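You operate a simulated robot arm through the tools that you are given. There is no shell and no other tool. Be economical: measure what you need, move in short steps, check, and stop when the job is done.

Carry out the task below with a simulated robot arm. There is one attempt and no reset: what you move stays moved.

TASK
Put one of the small wax rings from the right end of the wooden bench on top of the red filter cartridge. Put the blue wax ring on the top of the brown box behind the teal tray away on the grey-top table. Put the round brush on the top of the white box by the aisle. Take the yellow ring on the grey-top table and put it away on the top of the grey table. Fetch the brown cone and stand it on top of the grey steel case. Put the brown brush on top of the blue filter cartridge. Take the purple cone and put it on the grey-top table. Any order will do. Set down upright: brown cone, purple cone.

Only the result counts: the job must be done as asked and must still hold three seconds after the hand-in. Knocking over, shifting, dropping, spilling or breaking anything else fails it.

THE ROBOT
A 6-joint arm with a two-finger gripper on a trunk, on a base that drives. Base frame: it is fixed to the floor where the robot stands at the start and does not move with it; the origin is under the middle of the robot, x ahead of it, y to its left, z up; the surface under the hand at the start is at about z = 0.88. Lengths are in m, angles in rad, forces in N, time in s.
With the tool pointing down near the work surface it reaches from about 0.28 to 0.72 m from the robot's upright axis, wherever it stands. Its first joint turns from -2.897 to 2.897 rad. Places, roughly: blue filter cartridge (6x6x13 cm) [-7, 2.4, 0.9]; blue wax ring (4x4x3 cm) [-6.1, -0.8, 0.8]; brown brush (6x4x5 cm) [-6.7, 2.7, 0.9]; brown cone (10x10x17 cm) [-7, 2.2, 0.9]; grey steel case (21x15x10 cm) [-6.8, 2.3, 0.9]; grey-top table [-6.6, 2.4, 0.8]; purple cone (10x10x17 cm) [-8.7, 2.7, 0.9]; red filter cartridge (6x6x13 cm) [0.5, 0.3, 0.9]; round brush (5x5x7 cm) [-4.8, 0.1, 0.5]; small wax ring (4x4x2 cm) [0.5, 0.6, 0.9]; top of the grey table [-5.1, 5.6, 0.8]; top of the white box by the aisle [-4.2, 0.3, 0.4]; yellow ring (4x4x2 cm) [-6.1, 2.4, 0.9]. Payload 1.57 kg.
The tool frame sits at the grasp point between the pads (the TCP): z along the fingers, y along the line on which they close. The tips reach 0.021 m beyond it. Largest opening 0.07 m; the body of the gripper starts 0.05 m behind the TCP.
Orientation is told as [roll, pitch, yaw] about the base's x, y, z axes, in that order, counted from this pose: with the fingers straight down and closing along the base's y, the tool's x points along the base's -x, its y along +y and its z along -z.

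THE INTERFACE
- The arm moves only by the tool send_rows. Its argument "steps" is a list of rows, each a list of 6 numbers: the shift along the tool's x, y, z in units of 20 mm (1.0 is 20 mm), then the turn, a rotation vector about the tool's x, y, z in units of 6 degrees (1.0 is 6 degrees). In form: [[x, y, z, rx, ry, rz], ...]. A call has 1 to 20 rows; each row shifts and turns the commanded pose from where the row before left it, along the tool's axes as they then stand. "jaw" is the opening, from 0 (shut) to 1 (fully open), set as the call begins (left out, the last holds). A call with a number of a shift or a turn outside -1 to 1 is refused whole. A row lasts 0.2 s, in which the tool goes at most 0.05 m and 0.15 rad; a call with a longer step from one row to the next is refused whole, and so is a gripper value outside its range. A pose out of reach is approached as far as the arm can. The call stops where the force on the tool passes 40 N (or 10 N more than at its start, if that is more) or the arm is blocked; 0.2 s more then pass. The fingers move at their own pace and stop on an object; they squeeze with about 30 N. The grip force told is the motor's: it shows also when the fingers shut on nothing. Time passes only in rows, and 0.2 s behind the last, so rows that do not move let the fingers close. The reply holds the time, the measured pose of the TCP, the force on the tool along the base axes, the opening and the grip force, in the units named above and with some noise, with the torque about the TCP (base axes, N m) and any sound that the robot's microphone picked up, and new pictures: "views" is both (left out), scene, wrist or none.
- Cameras (640 x 400 px; columns grow to the right, rows downward): "scene" is now at [0.0212, 0.1941, 1.5007]; the picture's right is [0.45, -0.89, 0.00], its down [-0.52, -0.26, -0.82] and it looks along [0.73, 0.37, -0.58] (base axes); focal length 276 px, centre (320, 200). "wrist" rides on the gripper at [0.079, 0.004, -0.081] in the tool frame; the picture's right is [-0.05, 1.00, 0.00], its down [-0.67, -0.04, -0.75] and it looks along [-0.74, -0.04, 0.67] (tool axes); focal length 256 px, centre (320, 200). There is no depth. A picture from a camera that has moved, and an enlarged one, comes with that camera's place and axes in the base frame and with its lens.
- roll_base(legs): drives the robot by 1 to 6 legs, each [ahead, left, turn to the left] in m, m and rad, along the robot's own axes; the way and the turn of a leg run together, so that a leg with both is an arc; at most 1.5 m and 3.142 rad a leg. The arm and the cameras ride along, it lands a little off, and it stops where it bumps. It gives what a move gives, and a new picture of the scene camera.
- pan_tilt(pan, tilt): turns the head with the scene camera to pan (to the left, within 2.705 rad either way) and tilt (down, from -0.506 to 1.204), counted from straight ahead of the robot. It gives what a move gives, and a new picture of the scene camera.
- inspect(camera, box): a new picture of the part [left, top, right, bottom] of that camera's present view, enlarged. It takes no simulated time.
- finish_job(): hands the job in; it is judged then, once.

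Go step by step. Nothing tells you exact positions but the pictures and the camera data: compare them with the known pose of the tool, close in by small moves and look again before you grip or let go. The budget is 207 turns and 260 pictures, counting those below and the enlarged ones. Unless the task says otherwise, let go and move clear before handing in, and close with one line.

The tools are called after "Request:" as a command line: name --pt "numbers of a row" for each row, then --argument value for the rest, lists and objects as JSON in quotes. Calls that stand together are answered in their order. send_rows: Moves the arm, as the interface text tells. Its arguments: {"type":"object","properties":{"steps":{"type":"array","items":{"type":"array","items":{"type":"number"}}},"jaw":{"type":"number"},"views":{"type":"string","enum":["both","scene","wrist","none"]}},"required":["steps"]} The other tools are called the same way: roll_base (legs) drives the base; pan_tilt (pan, tilt) turns the head that bears the scene camera; inspect (camera, box) takes an enlarged picture of a part of a camera's view; finish_job () hands the job in.

At the start:

```text
clock: 0.0
tcp_pos: [0.4356, 0.1908, 1.2472]
tcp_rot: [0.0, 0.001, -0.001]
contact_force: [-0.1, -0.1, -0.9]
ft_torque: [0.01, -0.02, -0.01]
grip_width: 0.0698
grasp_force: 0.1
robot x, y, heading: [-0.0004, 0.0005, -0.005]
head pan, tilt: [0.466, 0.614]
```

scene: 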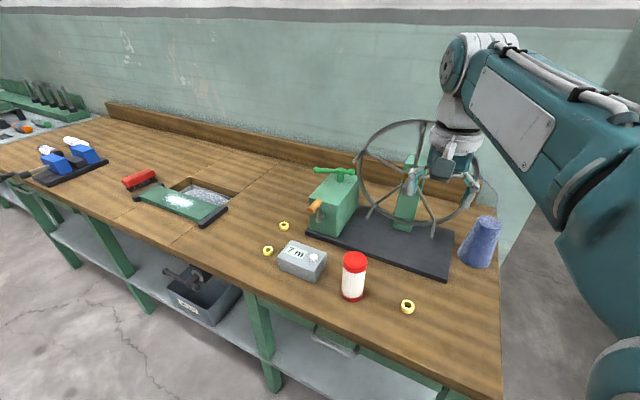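
wrist: 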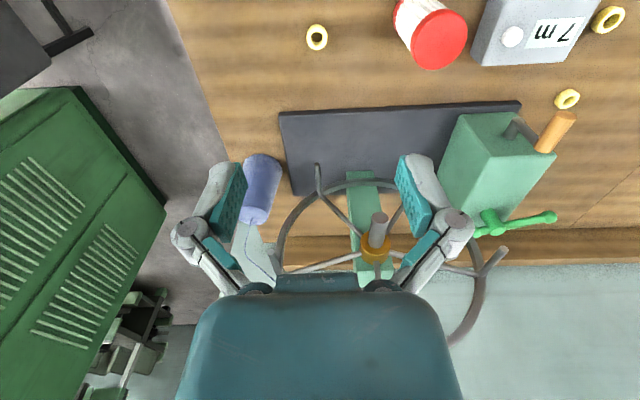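

I see three small yellow rings on the bench. One is near (0.48, 0.19), and the red cartridge is near (0.47, 0.33). I'll look closer at both before moving.

Request:
inspect --camera "scene" --box '[240, 200, 440, 325]'

Request:
inspect --camera "wrist" --box '[280, 0, 640, 225]'

```text
3.20 times, centred on (340, 262) of scene
camera zoom: at [0.0212, 0.1941, 1.5007], right [0.45, -0.89, 0.0], down [-0.52, -0.26, -0.82], along [0.73, 0.37, -0.58], focal length 882 px, centre (256, 0)
```

zoom: 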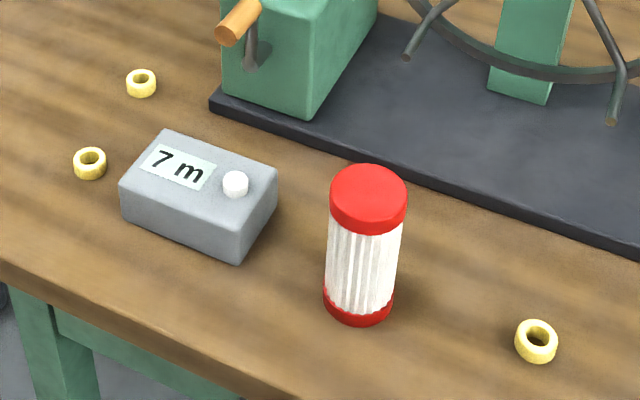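

```text
1.78 times, centred on (460, 112) of wrist
camera zoom: at [0.3558, 0.1942, 1.3268], right [0.05, 1.0, 0.0], down [0.67, -0.04, 0.74], along [0.74, -0.04, -0.67], focal length 455 px, centre (71, 356)
```

zoom: 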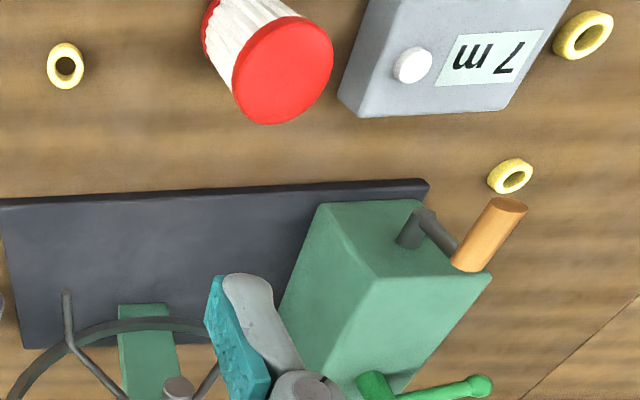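

All three rings are alike. I'm taking the nearest, at about (0.478, 0.186), so I move above it first.

Request:
send_rows --pt "-1 -0.25 1 0 0 0" --pt "-1 0 1 0 0 0" --pt "-0.1 0 1 0 0 0" --pt "0 0 1 0 0 0" --pt "0 0 1 0 0 0" --pt "0 0 1 0 0 0" --pt "0 0 1 0 0 0" --pt "0 0 1 0 0 0" --pt "0 0 1 0 0 0" --pt "0 0 1 0 0 0" --pt "0 0 1 0 0 0" --pt "0 0 1 0 0 0" --pt "0 0 1 0 0 0" --pt "0 0 0.5 0 0 0" --pt "0 0 0 0 0 0" --jaw 1

```text
clock: 3.2
tcp_pos: [0.4779, 0.1847, 0.9759]
tcp_rot: [-0.001, 0.0, 0.0]
contact_force: [0.6, -0.2, 0.7]
ft_torque: [0.01, -0.02, 0.02]
grip_width: 0.0699
grasp_force: 0.0
robot x, y, heading: [-0.0015, -0.0004, 0.002]
head pan, tilt: [0.466, 0.614]
camera scene: at [0.0215, 0.1942, 1.5007], right [0.45, -0.89, 0.0], down [-0.52, -0.26, -0.82], along [0.73, 0.37, -0.58], focal length 276 px, centre (320, 200)
camera wrist: at [0.3982, 0.1884, 1.0564], right [0.05, 1.0, 0.0], down [0.67, -0.04, 0.74], along [0.74, -0.04, -0.67], focal length 256 px, centre (320, 200)
```

scene: 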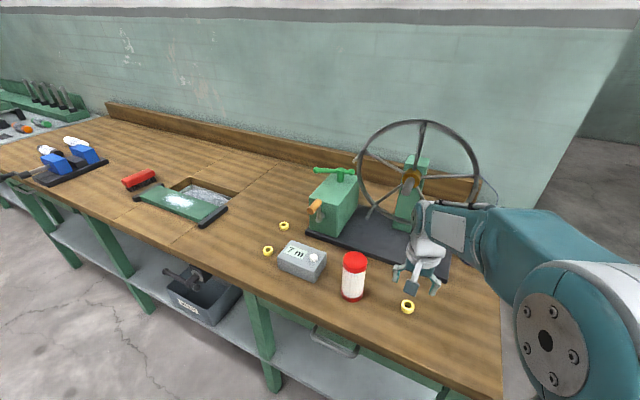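
wrist: 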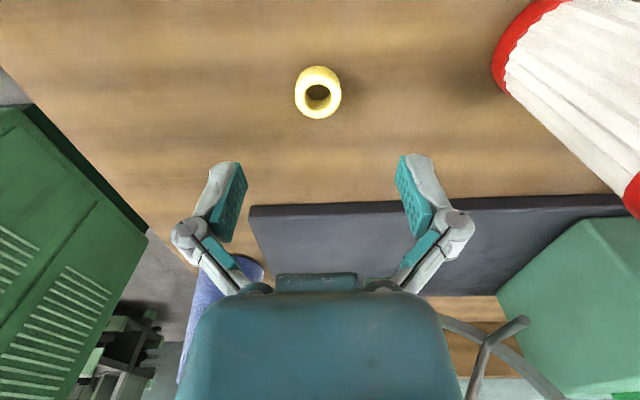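

The ring is almost centred under the jaws, so I descend and grip.

Request:
send_rows --pt "0.1 -0.07 1 0 0 0" --pt "0 0 1 0 0 0" --pt "0 0 1 0 0 0" --pt "0 0 0.5 0 0 0" --pt "0 0 0 0 0 0"

Request:
send_rows --pt "0 0 0 0 0 0" --pt "0 0 0 0 0 0" --pt "0 0 0 0 0 0" --jaw 0.35 --views "wrist"

```text
clock: 4.4
tcp_pos: [0.4763, 0.1833, 0.9081]
tcp_rot: [0.0, 0.003, -0.001]
contact_force: [0.4, -0.4, 0.2]
ft_torque: [0.02, 0.03, 0.03]
grip_width: 0.0698
grasp_force: 0.1
robot x, y, heading: [0.0009, -0.0021, -0.003]
head pan, tilt: [0.466, 0.614]
camera scene: at [0.0216, 0.1942, 1.5007], right [0.45, -0.89, 0.0], down [-0.52, -0.26, -0.82], along [0.73, 0.37, -0.58], focal length 276 px, centre (320, 200)
camera wrist: at [0.3958, 0.1869, 0.9873], right [0.05, 1.0, 0.0], down [0.67, -0.04, 0.74], along [0.74, -0.04, -0.67], focal length 256 px, centre (320, 200)
```

scene: 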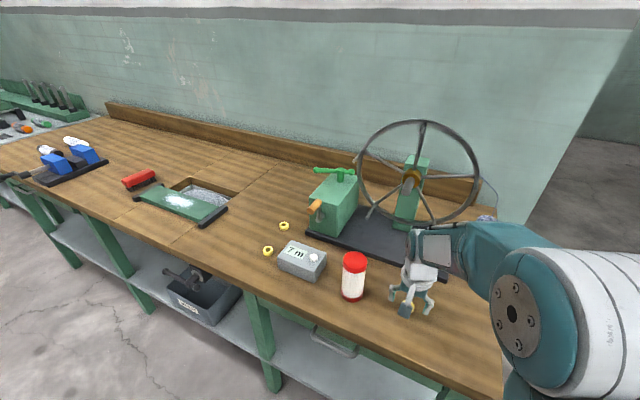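
wrist: 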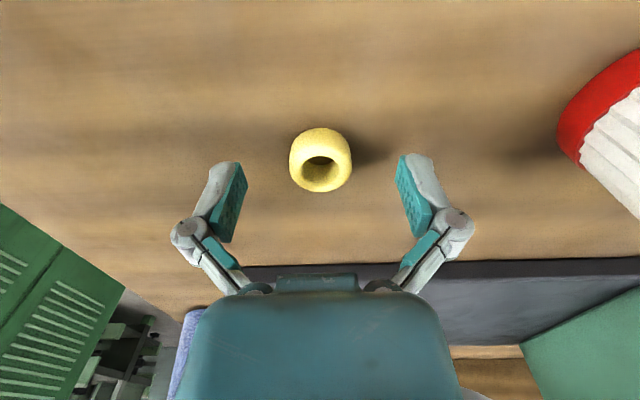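

```text
clock: 5.2
tcp_pos: [0.4772, 0.1828, 0.9079]
tcp_rot: [0.0, -0.001, 0.0]
contact_force: [-0.1, -0.7, 8.4]
ft_torque: [-0.02, 0.02, -0.01]
grip_width: 0.0287
grasp_force: 30.3
robot x, y, heading: [0.0, -0.0022, 0.003]
head pan, tilt: [0.466, 0.614]
camera wrist: at [0.396, 0.1869, 0.988], right [0.05, 1.0, 0.0], down [0.67, -0.04, 0.75], along [0.74, -0.04, -0.67], focal length 256 px, centre (320, 200)
```

wrist: 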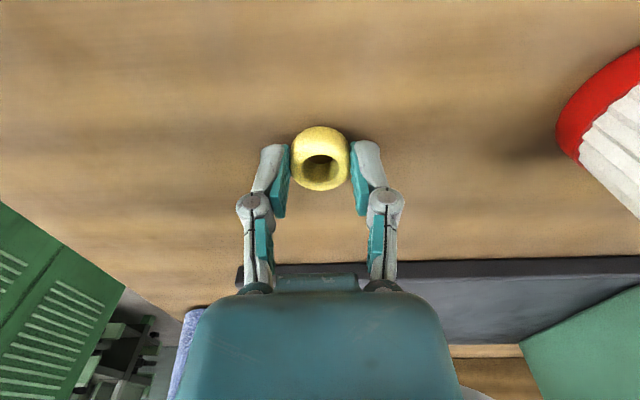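

The ring is gripped at 29 mm. I lift it and carry it over the cartridge, keeping some clearance.

Request:
send_rows --pt "0 0 -0.5 0 0 0" --pt "0 0 -1 0 0 0" --pt "0 0 -1 0 0 0" --pt "0 0 -1 0 0 0" --pt "0 0 -1 0 0 0" --pt "0 0 -1 0 0 0" --pt "0 0 -1 0 0 0" --pt "0 0 -1 0 0 0" --pt "0 0 -1 0 0 0" --pt "0 0 -1 0 0 0" --pt "0 0 -1 0 0 0" --pt "0.2 1 0 0 0 0" --pt "0.2 1 0 0 0 0" --pt "0.2 1 0 0 0 0" --pt "0.2 1 0 0 0 0" --pt "0.2 1 0 0 0 0" --pt "0.2 1 0 0 0 0" --pt "0 0.95 0 0 0 0" --pt "0 0 0 0 0 0" --jaw 0

```text
clock: 9.2
tcp_pos: [0.4516, 0.3218, 1.1173]
tcp_rot: [0.001, 0.0, 0.0]
contact_force: [0.5, -0.1, -1.0]
ft_torque: [0.03, 0.02, -0.04]
grip_width: 0.0288
grasp_force: 30.5
robot x, y, heading: [-0.0016, 0.0, 0.002]
head pan, tilt: [0.466, 0.614]
camera scene: at [0.0213, 0.1951, 1.5006], right [0.45, -0.89, 0.0], down [-0.52, -0.26, -0.82], along [0.73, 0.37, -0.58], focal length 276 px, centre (320, 200)
camera wrist: at [0.3717, 0.3263, 1.1971], right [0.05, 1.0, 0.0], down [0.67, -0.04, 0.74], along [0.74, -0.04, -0.67], focal length 256 px, centre (320, 200)
```

scene: 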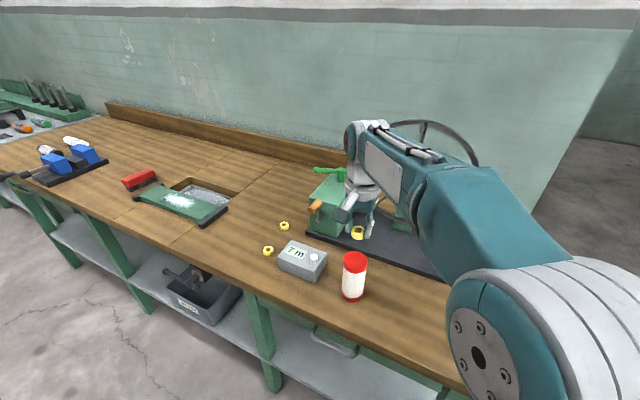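
wrist: 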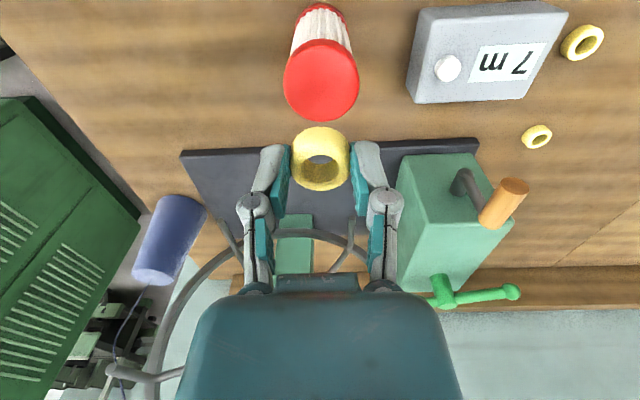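

The ring is aligned with the cartridge top at (0.449, 0.323), so I lower it.

Request:
send_rows --pt "0 0 1 0 0 0" --pt "0 0 1 0 0 0" --pt "0 0 1 0 0 0" --pt "0 0 0.5 0 0 0" --pt "0 0 0 0 0 0"

```text
clock: 10.4
tcp_pos: [0.4521, 0.3219, 1.0469]
tcp_rot: [-0.001, 0.001, 0.002]
contact_force: [-0.3, 0.3, -0.5]
ft_torque: [0.02, 0.0, -0.01]
grip_width: 0.0286
grasp_force: 30.1
robot x, y, heading: [0.002, -0.0012, 0.003]
head pan, tilt: [0.466, 0.614]
camera scene: at [0.0214, 0.1949, 1.5006], right [0.45, -0.89, 0.0], down [-0.52, -0.26, -0.82], along [0.73, 0.37, -0.58], focal length 276 px, centre (320, 200)
camera wrist: at [0.3719, 0.3258, 1.1266], right [0.05, 1.0, 0.0], down [0.67, -0.04, 0.74], along [0.74, -0.04, -0.67], focal length 256 px, centre (320, 200)
```

scene: 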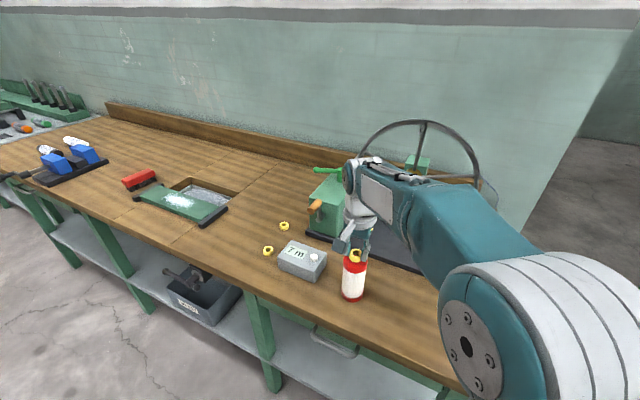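
wrist: 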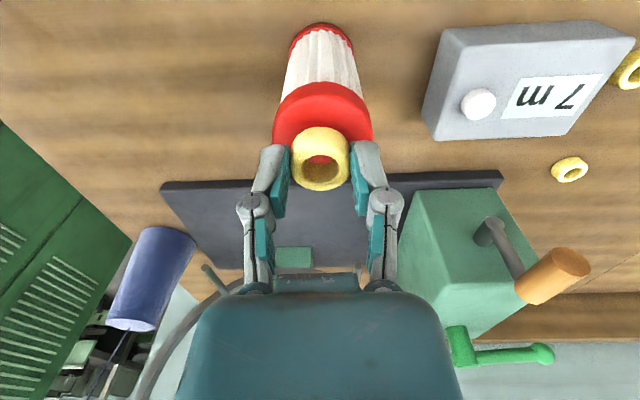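

The ring is close to the lid, so I lower it in fine steps until I feel contact.

Request:
send_rows --pt "0 0 0.2 0 0 0" --pt "0 0 0.1 0 0 0" --pt "0 0 0 0 0 0" --views "none"

Request:
send_rows --pt "0 0 0.1 0 0 0" --pt "0 0 0 0 0 0" --views "wrist"

```text
clock: 11.2
tcp_pos: [0.4526, 0.322, 1.0409]
tcp_rot: [0.0, 0.003, 0.0]
contact_force: [0.2, 0.0, -0.4]
ft_torque: [0.0, -0.01, 0.03]
grip_width: 0.0286
grasp_force: 29.9
robot x, y, heading: [0.0015, -0.002, 0.002]
head pan, tilt: [0.466, 0.614]
```

```text
clock: 11.8
tcp_pos: [0.4514, 0.3222, 1.0397]
tcp_rot: [0.0, 0.002, -0.002]
contact_force: [0.4, 0.3, 0.1]
ft_torque: [0.01, 0.0, -0.01]
grip_width: 0.0286
grasp_force: 29.8
robot x, y, heading: [0.0004, -0.0015, -0.0]
head pan, tilt: [0.466, 0.614]
camera wrist: at [0.3717, 0.3261, 1.119], right [0.05, 1.0, 0.0], down [0.67, -0.04, 0.74], along [0.74, -0.04, -0.67], focal length 256 px, centre (320, 200)
```

wrist: 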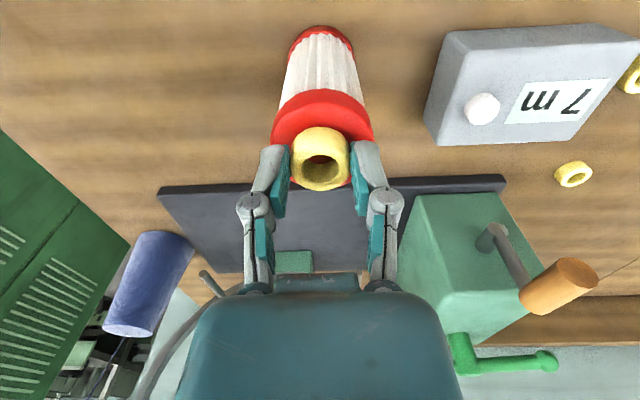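

Request:
send_rows --pt "0 0 0.1 0 0 0" --pt "0 0 0.05 0 0 0" --pt "0 0 0 0 0 0" --views "none"

Request:
send_rows --pt "0 0 0.1 0 0 0" --pt "0 0 0 0 0 0" --views "none"

Request:
inspect --camera "scene" --box '[300, 210, 420, 310]'

```text
clock: 12.6
tcp_pos: [0.4524, 0.3221, 1.0377]
tcp_rot: [0.003, -0.002, 0.001]
contact_force: [-0.4, -0.8, 14.5]
ft_torque: [0.02, 0.04, -0.02]
grip_width: 0.0287
grasp_force: 30.2
robot x, y, heading: [0.0012, 0.0026, 0.003]
head pan, tilt: [0.466, 0.614]
```

```text
clock: 13.2
tcp_pos: [0.4518, 0.3221, 1.0353]
tcp_rot: [0.003, -0.002, -0.001]
contact_force: [1.2, -0.4, 24.3]
ft_torque: [0.01, -0.03, -0.03]
grip_width: 0.0289
grasp_force: 30.0
robot x, y, heading: [0.0042, -0.0011, -0.004]
head pan, tilt: [0.466, 0.614]
```

```text
4.00 times, centred on (360, 260) of scene
camera zoom: at [0.0201, 0.1933, 1.5009], right [0.45, -0.89, 0.0], down [-0.52, -0.26, -0.82], along [0.73, 0.37, -0.58], focal length 1102 px, centre (160, -40)
```

zoom: 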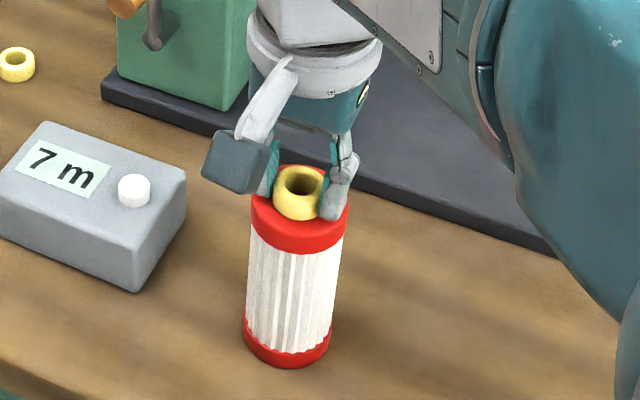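

Contact is felt and the ring sits on the lid. I ease the pressure, open and rise clear.

Request:
send_rows --pt "0 0 -0.1 0 0 0" --pt "0 0 0 0 0 0" --views "none"

Request:
send_rows --pt "0 0 0 0 0 0" --pt "0 0 0 0 0 0" --pt "0 0 0 0 0 0" --pt "0 0 -0.5 0 0 0" --pt "0 0 -1 0 0 0" --pt "0 0 -1 0 0 0" --pt "0 0 -1 0 0 0" --pt "0 0 -1 0 0 0" --pt "0 0 -1 0 0 0" --pt "0 0 -1 0 0 0" --pt "0 0 -1 0 0 0" --pt "0 0 -1 0 0 0" --pt "0 0 -1 0 0 0" --pt "0 0 -1 0 0 0" --jaw 0.9

```text
clock: 13.8
tcp_pos: [0.4506, 0.3228, 1.0348]
tcp_rot: [-0.001, 0.001, -0.001]
contact_force: [1.6, 1.1, 10.0]
ft_torque: [-0.02, -0.08, 0.0]
grip_width: 0.0288
grasp_force: 30.1
robot x, y, heading: [0.0013, 0.0016, 0.002]
head pan, tilt: [0.466, 0.614]
```

```text
clock: 16.8
tcp_pos: [0.4524, 0.3228, 1.2459]
tcp_rot: [0.0, 0.001, -0.001]
contact_force: [-0.8, 0.3, 0.6]
ft_torque: [-0.01, 0.0, 0.0]
grip_width: 0.0629
grasp_force: 0.0
robot x, y, heading: [0.0002, 0.0002, 0.001]
head pan, tilt: [0.466, 0.614]
camera scene: at [0.0214, 0.195, 1.5006], right [0.45, -0.89, 0.0], down [-0.52, -0.26, -0.82], along [0.73, 0.37, -0.58], focal length 276 px, centre (320, 200)
camera wrist: at [0.3717, 0.3267, 1.327], right [0.05, 1.0, 0.0], down [0.67, -0.04, 0.74], along [0.74, -0.04, -0.67], focal length 256 px, centre (320, 200)
```

scene: 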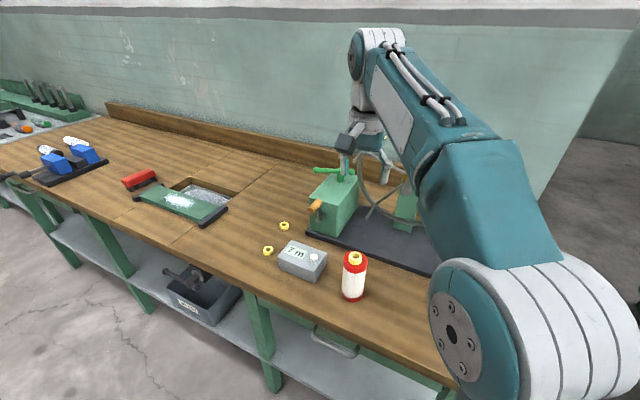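
wrist: 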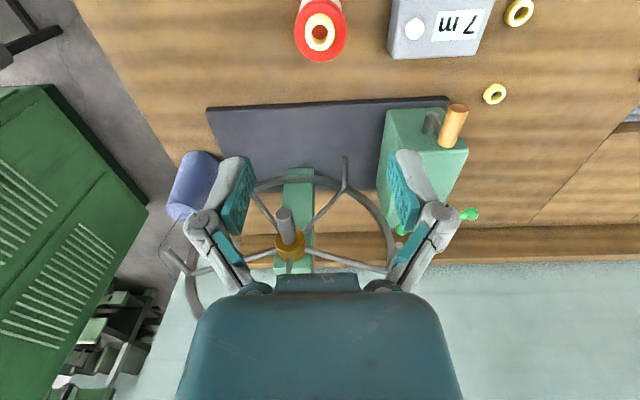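

The ring is on the cartridge. I retract the arm, then look behind the robot to plan the drive.

Request:
send_rows --pt "1 0 -1 0 0 0" --pt "1 0 -1 0 0 0" --pt "1 0 -1 0 0 0" --pt "1 -1 -1 0 0 0" --pt "1 -1 0 0 0 0" --pt "0 -1 0 0 0 0" --pt "0 -1 0 0 0 0" --pt "0 -1 0 0 0 0" --pt "0 -1 0 0 0 0" --pt "0 0 0 0 0 0" --views "none"

Request:
pan_tilt --pan 2.6 --tilt 0.3

Request:
pan_tilt --pan -2.5 --tilt 0.3

```text
clock: 19.0
tcp_pos: [0.3531, 0.202, 1.3259]
tcp_rot: [-0.003, 0.001, -0.001]
contact_force: [0.2, 0.2, -0.4]
ft_torque: [-0.02, 0.02, -0.03]
grip_width: 0.0629
grasp_force: 0.2
robot x, y, heading: [0.0016, 0.0031, -0.0]
head pan, tilt: [0.466, 0.614]
```

```text
clock: 21.0
tcp_pos: [0.3524, 0.2023, 1.3273]
tcp_rot: [0.0, 0.002, 0.001]
contact_force: [-0.6, -0.6, 1.2]
ft_torque: [0.01, -0.01, -0.04]
grip_width: 0.0631
grasp_force: 0.0
robot x, y, heading: [-0.0015, 0.0022, 0.001]
head pan, tilt: [2.601, 0.3]
camera scene: at [-0.1378, 0.2027, 1.5296], right [0.52, 0.86, 0.0], down [0.25, -0.15, -0.96], along [-0.82, 0.49, -0.3], focal length 276 px, centre (320, 200)
```

scene: 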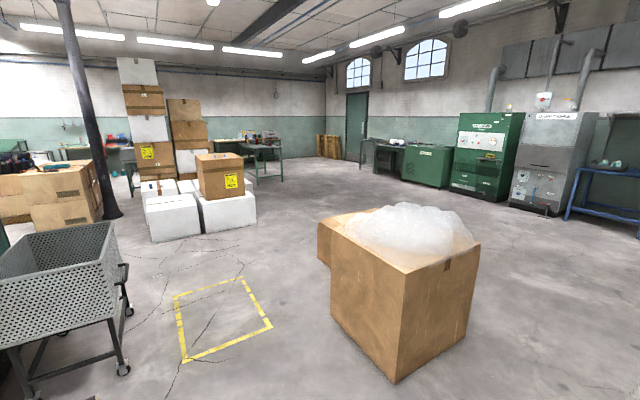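

```text
clock: 25.0
tcp_pos: [0.3519, 0.202, 1.3255]
tcp_rot: [0.0, -0.002, -0.001]
contact_force: [-0.3, -0.6, 0.2]
ft_torque: [-0.02, -0.01, -0.01]
grip_width: 0.0628
grasp_force: 0.0
robot x, y, heading: [0.0025, 0.0001, 0.004]
head pan, tilt: [-2.499, 0.3]
camera scene: at [-0.1325, 0.0986, 1.5297], right [-0.6, 0.8, 0.0], down [0.24, 0.18, -0.96], along [-0.77, -0.57, -0.29], focal length 276 px, centre (320, 200)
```

scene: 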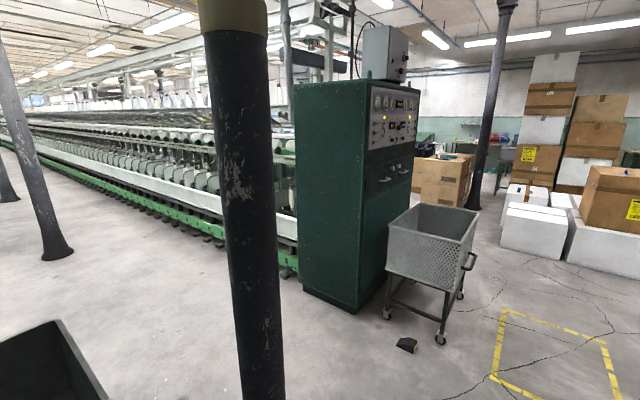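

The white box is about 4 m behind, with a carton on one side (y > 1.2) and a trolley on the other (y < -0.05). I back off, turn round and drive down the gap at y ≈ 0.5.

Request:
roll_base --legs '[[-0.45, 0.5, 0], [0, 0, 3.14], [1.3, 0, 0], [1.0, 0, 0]]'

Request:
pan_tilt --pan 0.15 --tilt 0.45

```text
clock: 47.1
tcp_pos: [-3.111, 0.2269, 1.3267]
tcp_rot: [0.0, 0.002, -3.109]
contact_force: [0.2, -0.7, 0.4]
ft_torque: [0.01, -0.03, -0.01]
grip_width: 0.063
grasp_force: 0.2
robot x, y, heading: [-2.7623, 0.4404, -3.111]
head pan, tilt: [-2.499, 0.3]
camera scene: at [-2.6275, 0.343, 1.5297], right [0.62, -0.78, 0.0], down [-0.23, -0.18, -0.96], along [0.75, 0.6, -0.29], focal length 276 px, centre (320, 200)
```

scene: 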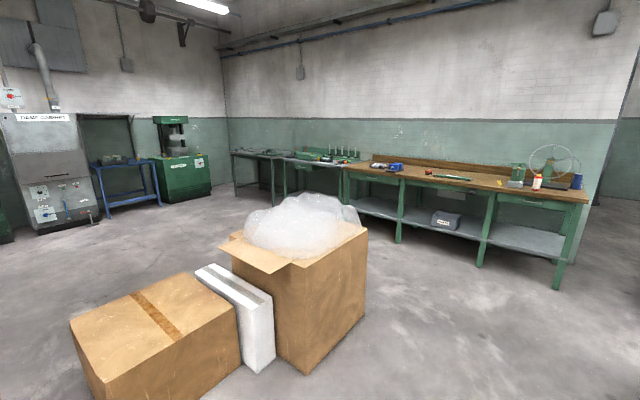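

```text
clock: 49.5
tcp_pos: [-3.1103, 0.2279, 1.3269]
tcp_rot: [0.0, 0.001, -3.11]
contact_force: [0.3, 0.7, 0.4]
ft_torque: [-0.02, 0.0, 0.01]
grip_width: 0.0631
grasp_force: 0.1
robot x, y, heading: [-2.7654, 0.4409, -3.11]
head pan, tilt: [0.15, 0.45]
camera scene: at [-2.7909, 0.2682, 1.5156], right [-0.18, 0.98, 0.0], down [0.43, 0.08, -0.9], along [-0.89, -0.16, -0.44], focal length 276 px, centre (320, 200)
```

scene: 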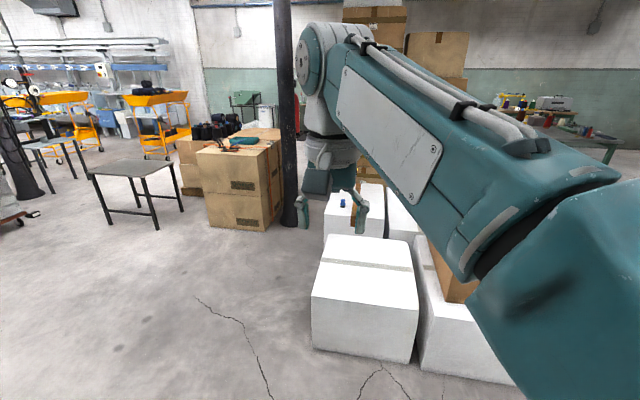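

The brush sits at about (-4.76, 0.09) on the rear white box. The target box top spans x -4.47..-3.87, y 0..0.6 at z ≈ 0.40. I'll go round to its open side and face +y.

Request:
roll_base --legs '[[0.4, 0, 0], [0, 0.79, 0], [1.36, 0, 0], [0, 0, -1.602]]'

Request:
pan_tilt --pan 0 --tilt 0.9

```text
clock: 66.2
tcp_pos: [-4.7113, -0.0598, 1.3274]
tcp_rot: [0.003, 0.0, 1.558]
contact_force: [0.2, 0.7, -0.5]
ft_torque: [-0.01, 0.04, 0.0]
grip_width: 0.0631
grasp_force: 0.0
robot x, y, heading: [-4.5163, -0.4161, 1.564]
head pan, tilt: [0.15, 0.45]
camera scene: at [-4.6804, -0.3807, 1.516], right [0.99, 0.14, 0.0], down [0.06, -0.43, -0.9], along [-0.13, 0.89, -0.44], focal length 276 px, centre (320, 200)
```

scene: 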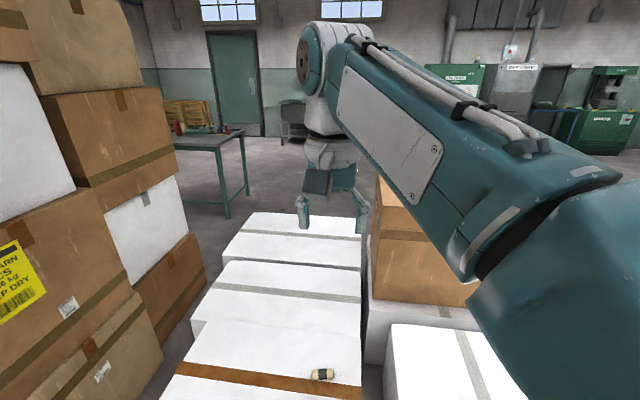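

```text
clock: 67.1
tcp_pos: [-4.7136, -0.06, 1.3269]
tcp_rot: [0.001, 0.001, 1.559]
contact_force: [-1.0, -0.6, -0.8]
ft_torque: [-0.02, -0.02, 0.03]
grip_width: 0.0631
grasp_force: 0.0
robot x, y, heading: [-4.5113, -0.4149, 1.56]
head pan, tilt: [0.0, 0.901]
camera scene: at [-4.6696, -0.3961, 1.4774], right [1.0, -0.01, 0.0], down [-0.01, -0.78, -0.62], along [0.01, 0.62, -0.78], focal length 276 px, centre (320, 200)
```

scene: 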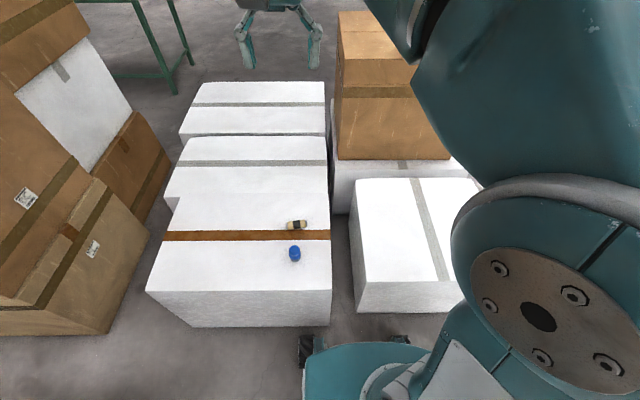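

There are two small objects on the rear box, so I zoom in to see which one is the round brush.

Request:
inspect --camera "scene" --box '[256, 200, 352, 270]'

Request:
inspect --camera "wrist" --box '[0, 0, 640, 400]'

```text
5.71 times, centred on (304, 235) of scene
camera zoom: at [-4.6696, -0.3961, 1.4774], right [1.0, -0.01, 0.0], down [-0.01, -0.78, -0.62], along [0.01, 0.62, -0.78], focal length 1574 px, centre (411, 0)
```

zoom: 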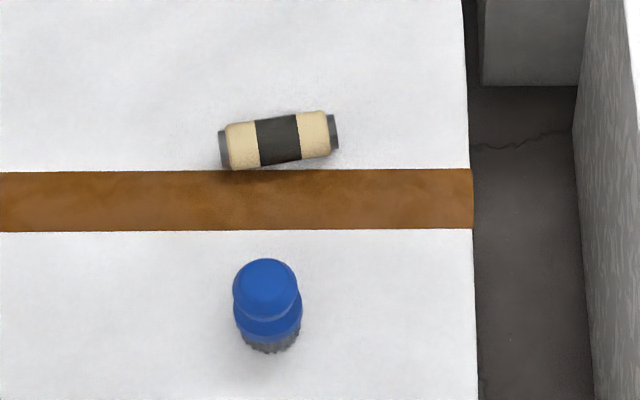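

```text
1.00 times, centred on (320, 200) of wrist (not enlarged: the box is as wide or as high as the picture)
camera zoom: at [-4.7191, -0.1387, 1.4066], right [-1.0, 0.06, 0.0], down [0.04, 0.67, 0.74], along [0.05, 0.74, -0.67], focal length 256 px, centre (320, 200)
```

zoom: 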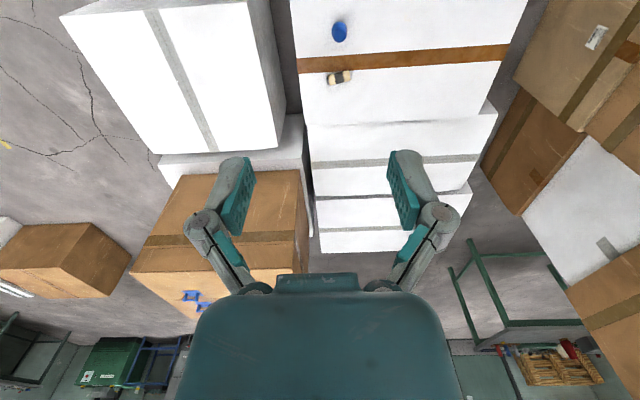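

The blue standing object is the round brush; the tan roll behind it must stay put. The brush is at about (-4.758, 0.095) with its base at z ≈ 0.485, so I move over it and go partway down.

Request:
send_rows --pt "-1 0.4 1 0 0 0" --pt "-1 0.4 1 0 0 0" --pt "-1 0.4 1 0 0 0" --pt "-1 0.4 1 0 0 0" --pt "-1 0.4 1 0 0 0" --pt "-1 0.2 1 0 0 0" --pt "-1 0 1 0 0 0" --pt "-0.75 0 1 0 0 0" --pt "0 0 1 0 0 0" --pt "0 0 1 0 0 0" --pt "0 0 1 0 0 0" --pt "0 0 1 0 0 0" --pt "0 0 1 0 0 0" --pt "0 0 1 0 0 0" --pt "0 0 1 0 0 0" --pt "0 0 1 0 0 0" --pt "0 0 1 0 0 0" --pt "0 0 1 0 0 0" --pt "0 0 1 0 0 0" --pt "0 0 1 0 0 0" --jaw 1 --views "none"

Request:
send_rows --pt "0 0 1 0 0 0" --pt "0 0 1 0 0 0" --pt "0 0 1 0 0 0" --pt "0 0 1 0 0 0" --pt "0 0 1 0 0 0" --pt "0 0 1 0 0 0" --pt "0 0 1 0 0 0" --pt "0 0 1 0 0 0" --pt "0 0 1 0 0 0" --pt "0 0 1 0 0 0" --pt "0 0 0 0 0 0"

```text
clock: 71.3
tcp_pos: [-4.7559, 0.0953, 0.9265]
tcp_rot: [0.0, -0.001, 1.559]
contact_force: [0.0, -0.2, -0.2]
ft_torque: [-0.03, 0.0, 0.01]
grip_width: 0.07
grasp_force: 0.0
robot x, y, heading: [-4.5185, -0.4153, 1.556]
head pan, tilt: [0.0, 0.901]
```

```text
clock: 73.7
tcp_pos: [-4.7553, 0.096, 0.7265]
tcp_rot: [0.0, 0.0, 1.56]
contact_force: [0.0, 0.2, -0.5]
ft_torque: [0.01, 0.04, 0.06]
grip_width: 0.0698
grasp_force: 0.0
robot x, y, heading: [-4.518, -0.4103, 1.558]
head pan, tilt: [0.0, 0.901]
camera scene: at [-4.6709, -0.395, 1.4772], right [1.0, -0.01, 0.0], down [-0.01, -0.78, -0.62], along [0.01, 0.62, -0.78], focal length 276 px, centre (320, 200)
camera wrist: at [-4.762, 0.0173, 0.806], right [-1.0, 0.06, 0.0], down [0.04, 0.67, 0.74], along [0.05, 0.74, -0.67], focal length 256 px, centre (320, 200)
```

scene: 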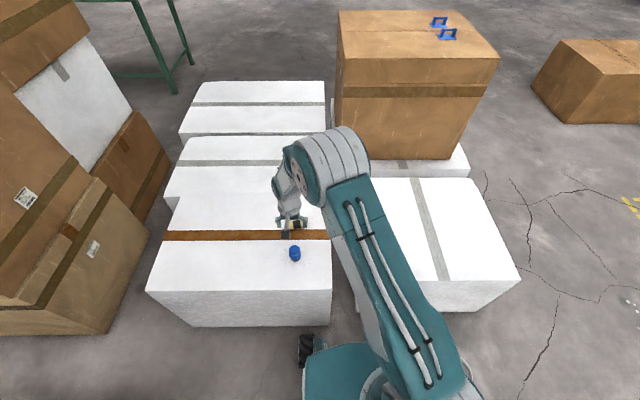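
wrist: 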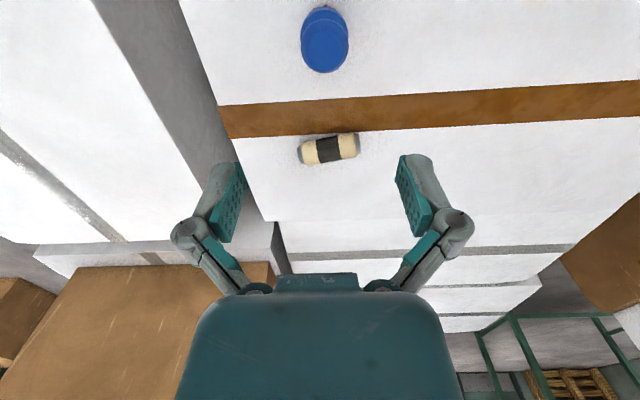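

The brush is nearly centred under the jaws, so I continue down with a small correction.

Request:
send_rows --pt "0.05 0.25 1 0 0 0" --pt "0 0 1 0 0 0" --pt "0 0 1 0 0 0" --pt "0 0 1 0 0 0" --pt "0 0 1 0 0 0" --pt "0 0 1 0 0 0" --pt "0 0 0 0 0 0" --views "wrist"

```text
clock: 75.3
tcp_pos: [-4.7598, 0.0959, 0.607]
tcp_rot: [0.002, 0.0, 1.558]
contact_force: [0.1, -0.4, -0.4]
ft_torque: [0.02, 0.02, 0.01]
grip_width: 0.0699
grasp_force: 0.0
robot x, y, heading: [-4.5166, -0.4098, 1.556]
head pan, tilt: [0.0, 0.901]
camera wrist: at [-4.7668, 0.0164, 0.6866], right [-1.0, 0.06, 0.0], down [0.04, 0.67, 0.74], along [0.05, 0.74, -0.67], focal length 256 px, centre (320, 200)
```

wrist: 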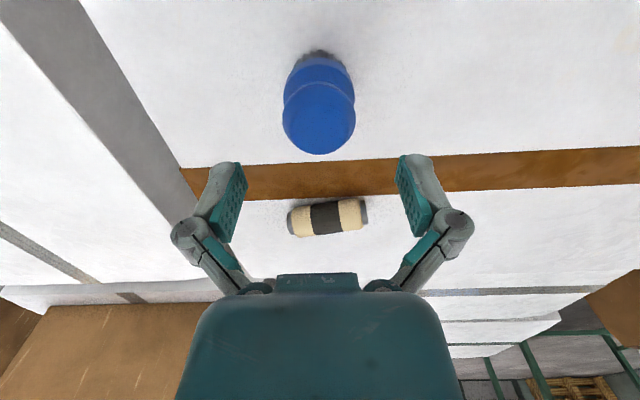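

Still aligned. I descend the last part and close the fingers.

Request:
send_rows --pt "-0.1 0 1 0 0 0" --pt "0 0 1 0 0 0" --pt "0 0 1 0 0 0" --pt "0 0 0.4 0 0 0" --pt "0 0 0 0 0 0" --views "wrist"

Request:
send_rows --pt "0 0 0 0 0 0" --pt "0 0 0 0 0 0" --pt "0 0 0 0 0 0" --jaw 0 --views "both"

```text
clock: 76.5
tcp_pos: [-4.7603, 0.0984, 0.5387]
tcp_rot: [0.001, -0.001, 1.558]
contact_force: [-0.8, -0.6, 0.7]
ft_torque: [-0.02, 0.0, -0.02]
grip_width: 0.0703
grasp_force: 0.1
robot x, y, heading: [-4.5143, -0.412, 1.561]
head pan, tilt: [0.0, 0.901]
camera wrist: at [-4.7669, 0.0182, 0.6187], right [-1.0, 0.06, 0.0], down [0.04, 0.67, 0.74], along [0.05, 0.74, -0.67], focal length 256 px, centre (320, 200)
```

wrist: 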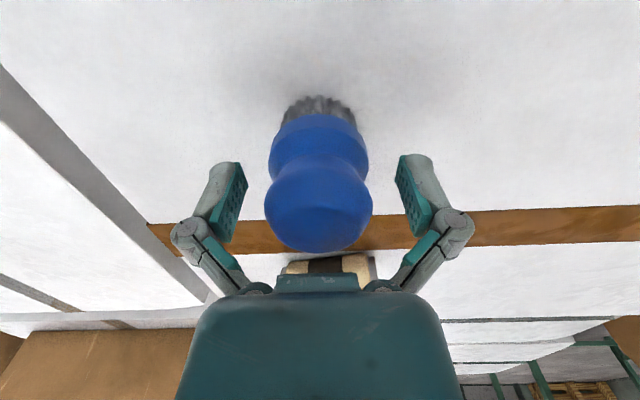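

```text
clock: 77.3
tcp_pos: [-4.7608, 0.0983, 0.5394]
tcp_rot: [0.002, 0.001, 1.558]
contact_force: [-0.1, 0.0, 8.5]
ft_torque: [0.01, -0.04, 0.02]
grip_width: 0.045
grasp_force: 29.7
robot x, y, heading: [-4.5123, -0.415, 1.562]
head pan, tilt: [0.0, 0.901]
camera scene: at [-4.6706, -0.3954, 1.4772], right [1.0, -0.01, 0.0], down [-0.01, -0.78, -0.62], along [0.01, 0.62, -0.78], focal length 276 px, centre (320, 200)
camera wrist: at [-4.7669, 0.0186, 0.6193], right [-1.0, 0.06, 0.0], down [0.04, 0.67, 0.75], along [0.05, 0.74, -0.67], focal length 256 px, centre (320, 200)
```

scene: 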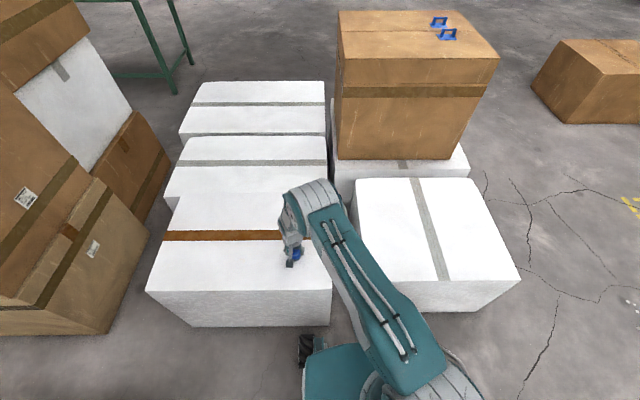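
wrist: 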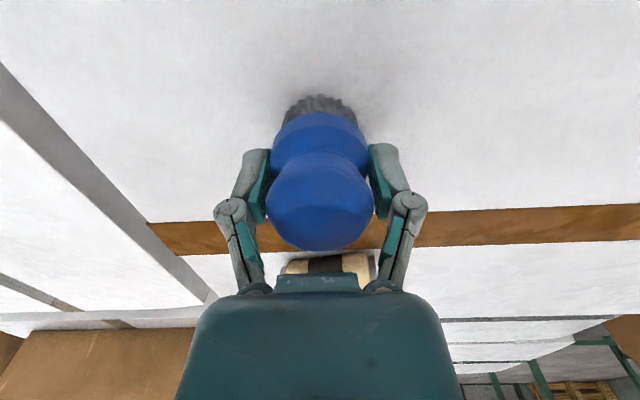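

The brush is gripped at its waist (45 mm). I lift it and carry it over to the aisle-side white box, aiming for (-4.30, 0.16).

Request:
send_rows --pt "0 0 -0.5 0 0 0" --pt "0 0 -1 0 0 0" --pt "0 0 -1 0 0 0" --pt "0 0 -1 0 0 0" --pt "0 0 -1 0 0 0" --pt "0 0 -1 0 0 0" --pt "0 0 -1 0 0 0" --pt "0 0 -0.5 0 0 0" --pt "-0.3 -1 0 0 0 0" --pt "-0.3 -1 0 0 0 0" --pt "-0.3 -1 0 0 0 0" --pt "-0.3 -1 0 0 0 0" --pt "-0.3 -1 0 0 0 0" --pt "-0.3 -1 0 0 0 0" --pt "-0.3 -1 0 0 0 0" --pt "-0.3 -1 0 0 0 0" --pt "-0.3 -1 0 0 0 0" --pt "-0.3 -1 0 0 0 0" --pt "-0.3 -1 0 0 0 0" --pt "0 -1 0 0 0 0" --views "none"

Request:
send_rows --pt "0 -1 0 0 0 0" --pt "0 -1 0 0 0 0" --pt "0 -1 0 0 0 0" --pt "0 -1 0 0 0 0" --pt "0 -1 0 0 0 0" --pt "0 -1 0 0 0 0" --pt "0 -1 0 0 0 0" --pt "0 -1 0 0 0 0" --pt "0 -1 0 0 0 0" --pt "0 -1 0 0 0 0" --pt "0 -1 0 0 0 0" --pt "0 0 0 0 0 0"

```text
clock: 81.5
tcp_pos: [-4.5189, 0.1599, 0.6781]
tcp_rot: [0.001, 0.001, 1.56]
contact_force: [0.0, -0.8, 0.4]
ft_torque: [0.03, -0.01, 0.03]
grip_width: 0.0447
grasp_force: 30.2
robot x, y, heading: [-4.5124, -0.4147, 1.552]
head pan, tilt: [0.0, 0.901]
```

```text
clock: 84.1
tcp_pos: [-4.2984, 0.1583, 0.6778]
tcp_rot: [0.0, 0.001, 1.558]
contact_force: [0.2, -0.5, -0.3]
ft_torque: [0.0, 0.0, 0.02]
grip_width: 0.045
grasp_force: 29.3
robot x, y, heading: [-4.5171, -0.4128, 1.561]
head pan, tilt: [0.0, 0.901]
camera scene: at [-4.6677, -0.3947, 1.4775], right [1.0, -0.01, 0.0], down [-0.01, -0.78, -0.62], along [0.01, 0.62, -0.78], focal length 276 px, centre (320, 200)
camera wrist: at [-4.3046, 0.0787, 0.7581], right [-1.0, 0.06, 0.0], down [0.04, 0.67, 0.74], along [0.05, 0.74, -0.67], focal length 256 px, centre (320, 200)
```

scene: 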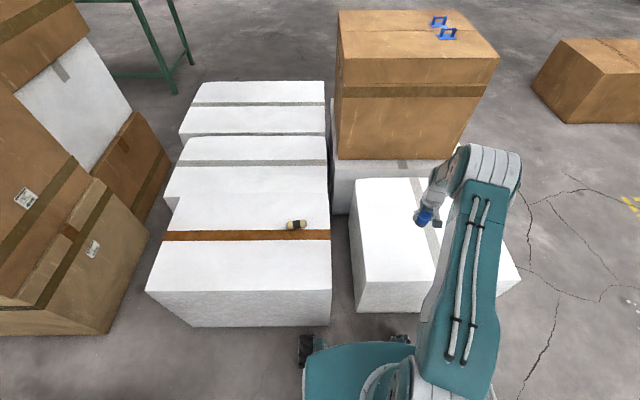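
wrist: 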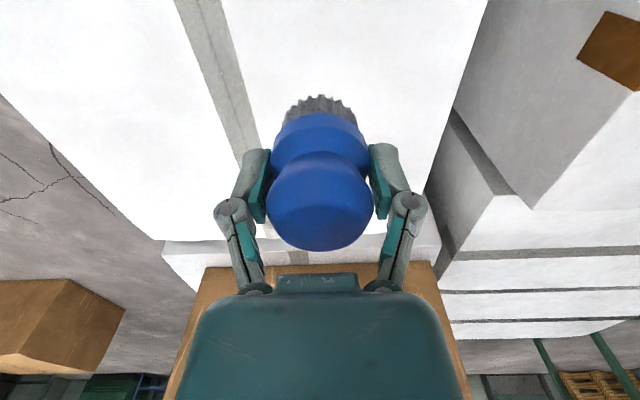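

Over the box top. I descend to just above it.

Request:
send_rows --pt "0 0 1 0 0 0" --pt "0 0 1 0 0 0" --pt "0 0 1 0 0 0" --pt "0 0 1 0 0 0" --pt "0 0 1 0 0 0" --pt "0 0 1 0 0 0" --pt "0 0 1 0 0 0" --pt "0 0 1 0 0 0" --pt "0 0 1 0 0 0" --pt "0 0 0.5 0 0 0" --pt "0 0 0 0 0 0" --views "wrist"

Request:
send_rows --pt "0 0 0.5 0 0 0" --pt "0 0 0.3 0 0 0" --pt "0 0 0 0 0 0" --views "wrist"

```text
clock: 86.5
tcp_pos: [-4.2981, 0.1567, 0.4874]
tcp_rot: [0.002, -0.001, 1.557]
contact_force: [-0.2, -0.8, -0.1]
ft_torque: [0.0, -0.03, 0.0]
grip_width: 0.0449
grasp_force: 30.5
robot x, y, heading: [-4.5184, -0.4129, 1.563]
head pan, tilt: [0.0, 0.901]
camera wrist: at [-4.3049, 0.0779, 0.5676], right [-1.0, 0.06, 0.0], down [0.04, 0.67, 0.74], along [0.05, 0.74, -0.67], focal length 256 px, centre (320, 200)
```

wrist: 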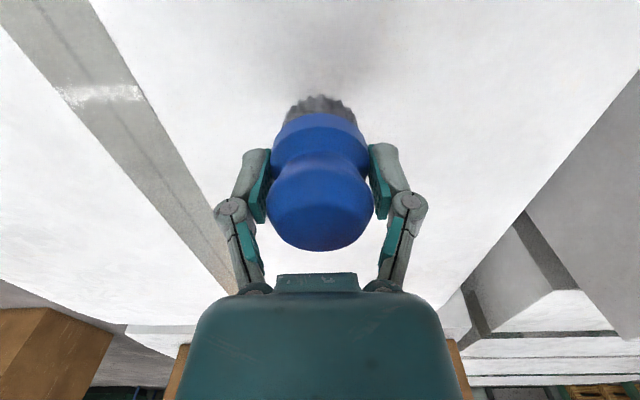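

```text
clock: 87.3
tcp_pos: [-4.2996, 0.1581, 0.4722]
tcp_rot: [0.002, 0.001, 1.56]
contact_force: [0.1, 0.3, -0.6]
ft_torque: [0.02, 0.01, -0.01]
grip_width: 0.045
grasp_force: 29.8
robot x, y, heading: [-4.5103, -0.4119, 1.56]
head pan, tilt: [0.0, 0.901]
camera wrist: at [-4.3052, 0.0784, 0.5518], right [-1.0, 0.06, 0.0], down [0.04, 0.67, 0.74], along [0.05, 0.74, -0.67], focal length 256 px, centre (320, 200)
```

wrist: 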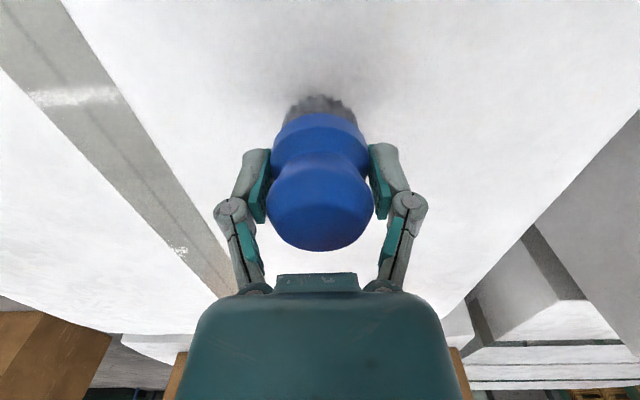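

Request:
send_rows --pt "0 0 0.25 0 0 0" --pt "0 0 0.15 0 0 0" --pt "0 0 0 0 0 0" --views "none"

Request:
send_rows --pt "0 0 0.15 0 0 0" --pt "0 0 0 0 0 0" --views "none"

Request:
send_rows --pt "0 0 0.15 0 0 0" --pt "0 0 0 0 0 0" --views "none"

```text
clock: 88.1
tcp_pos: [-4.2992, 0.1588, 0.4635]
tcp_rot: [0.002, 0.0, 1.56]
contact_force: [0.5, -0.5, -0.7]
ft_torque: [-0.02, -0.04, 0.02]
grip_width: 0.0447
grasp_force: 29.7
robot x, y, heading: [-4.5126, -0.4148, 1.553]
head pan, tilt: [0.0, 0.901]
```

```text
clock: 88.7
tcp_pos: [-4.299, 0.1576, 0.4616]
tcp_rot: [0.003, 0.001, 1.559]
contact_force: [0.3, 0.3, -0.2]
ft_torque: [-0.01, 0.0, 0.01]
grip_width: 0.045
grasp_force: 29.6
robot x, y, heading: [-4.516, -0.4137, 1.559]
head pan, tilt: [0.0, 0.901]
```

```text
clock: 89.3
tcp_pos: [-4.3004, 0.1591, 0.4592]
tcp_rot: [-0.001, -0.002, 1.558]
contact_force: [-1.2, -2.2, 14.9]
ft_torque: [-0.16, 0.05, -0.01]
grip_width: 0.0446
grasp_force: 30.0
robot x, y, heading: [-4.5179, -0.4149, 1.56]
head pan, tilt: [0.0, 0.901]
```

Contact is felt at TCP z 0.459, so I release, rise and check.

Request:
send_rows --pt "0 0 0 0 0 0" --pt "0 0 0 0 0 0" --pt "0 0 0 0 0 0" --pt "0 0 -0.5 0 0 0" --pt "0 0 -1 0 0 0" --pt "0 0 -1 0 0 0" --pt "0 0 -1 0 0 0" --pt "0 0 -1 0 0 0" --pt "0 0 -1 0 0 0" --pt "0 0 -1 0 0 0" --pt "0 0 -1 0 0 0" --jaw 1 --views "both"

```text
clock: 91.7
tcp_pos: [-4.2982, 0.1569, 0.6075]
tcp_rot: [0.0, 0.002, 1.558]
contact_force: [0.0, 0.9, -0.8]
ft_torque: [0.02, 0.02, -0.01]
grip_width: 0.07
grasp_force: 0.1
robot x, y, heading: [-4.517, -0.4177, 1.555]
head pan, tilt: [0.0, 0.901]
camera scene: at [-4.6679, -0.3947, 1.4775], right [1.0, -0.01, 0.0], down [-0.01, -0.78, -0.62], along [0.01, 0.62, -0.78], focal length 276 px, centre (320, 200)
camera wrist: at [-4.3053, 0.0784, 0.6874], right [-1.0, 0.06, 0.0], down [0.04, 0.67, 0.74], along [0.05, 0.74, -0.67], focal length 256 px, centre (320, 200)
```

scene: 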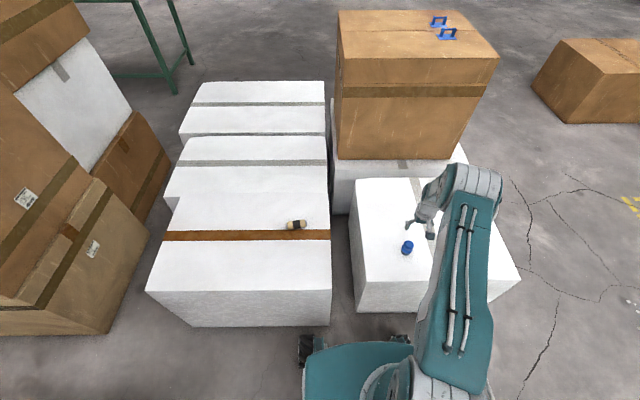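
wrist: 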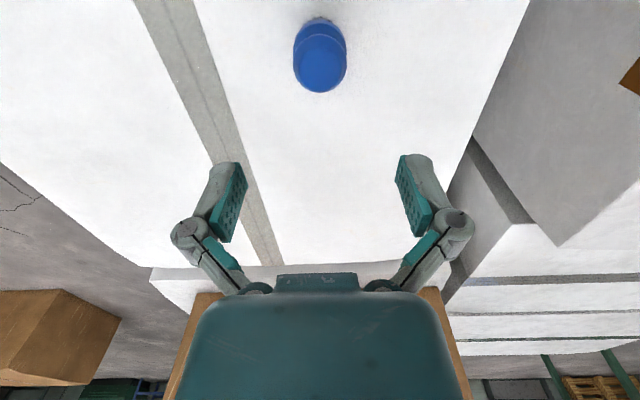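

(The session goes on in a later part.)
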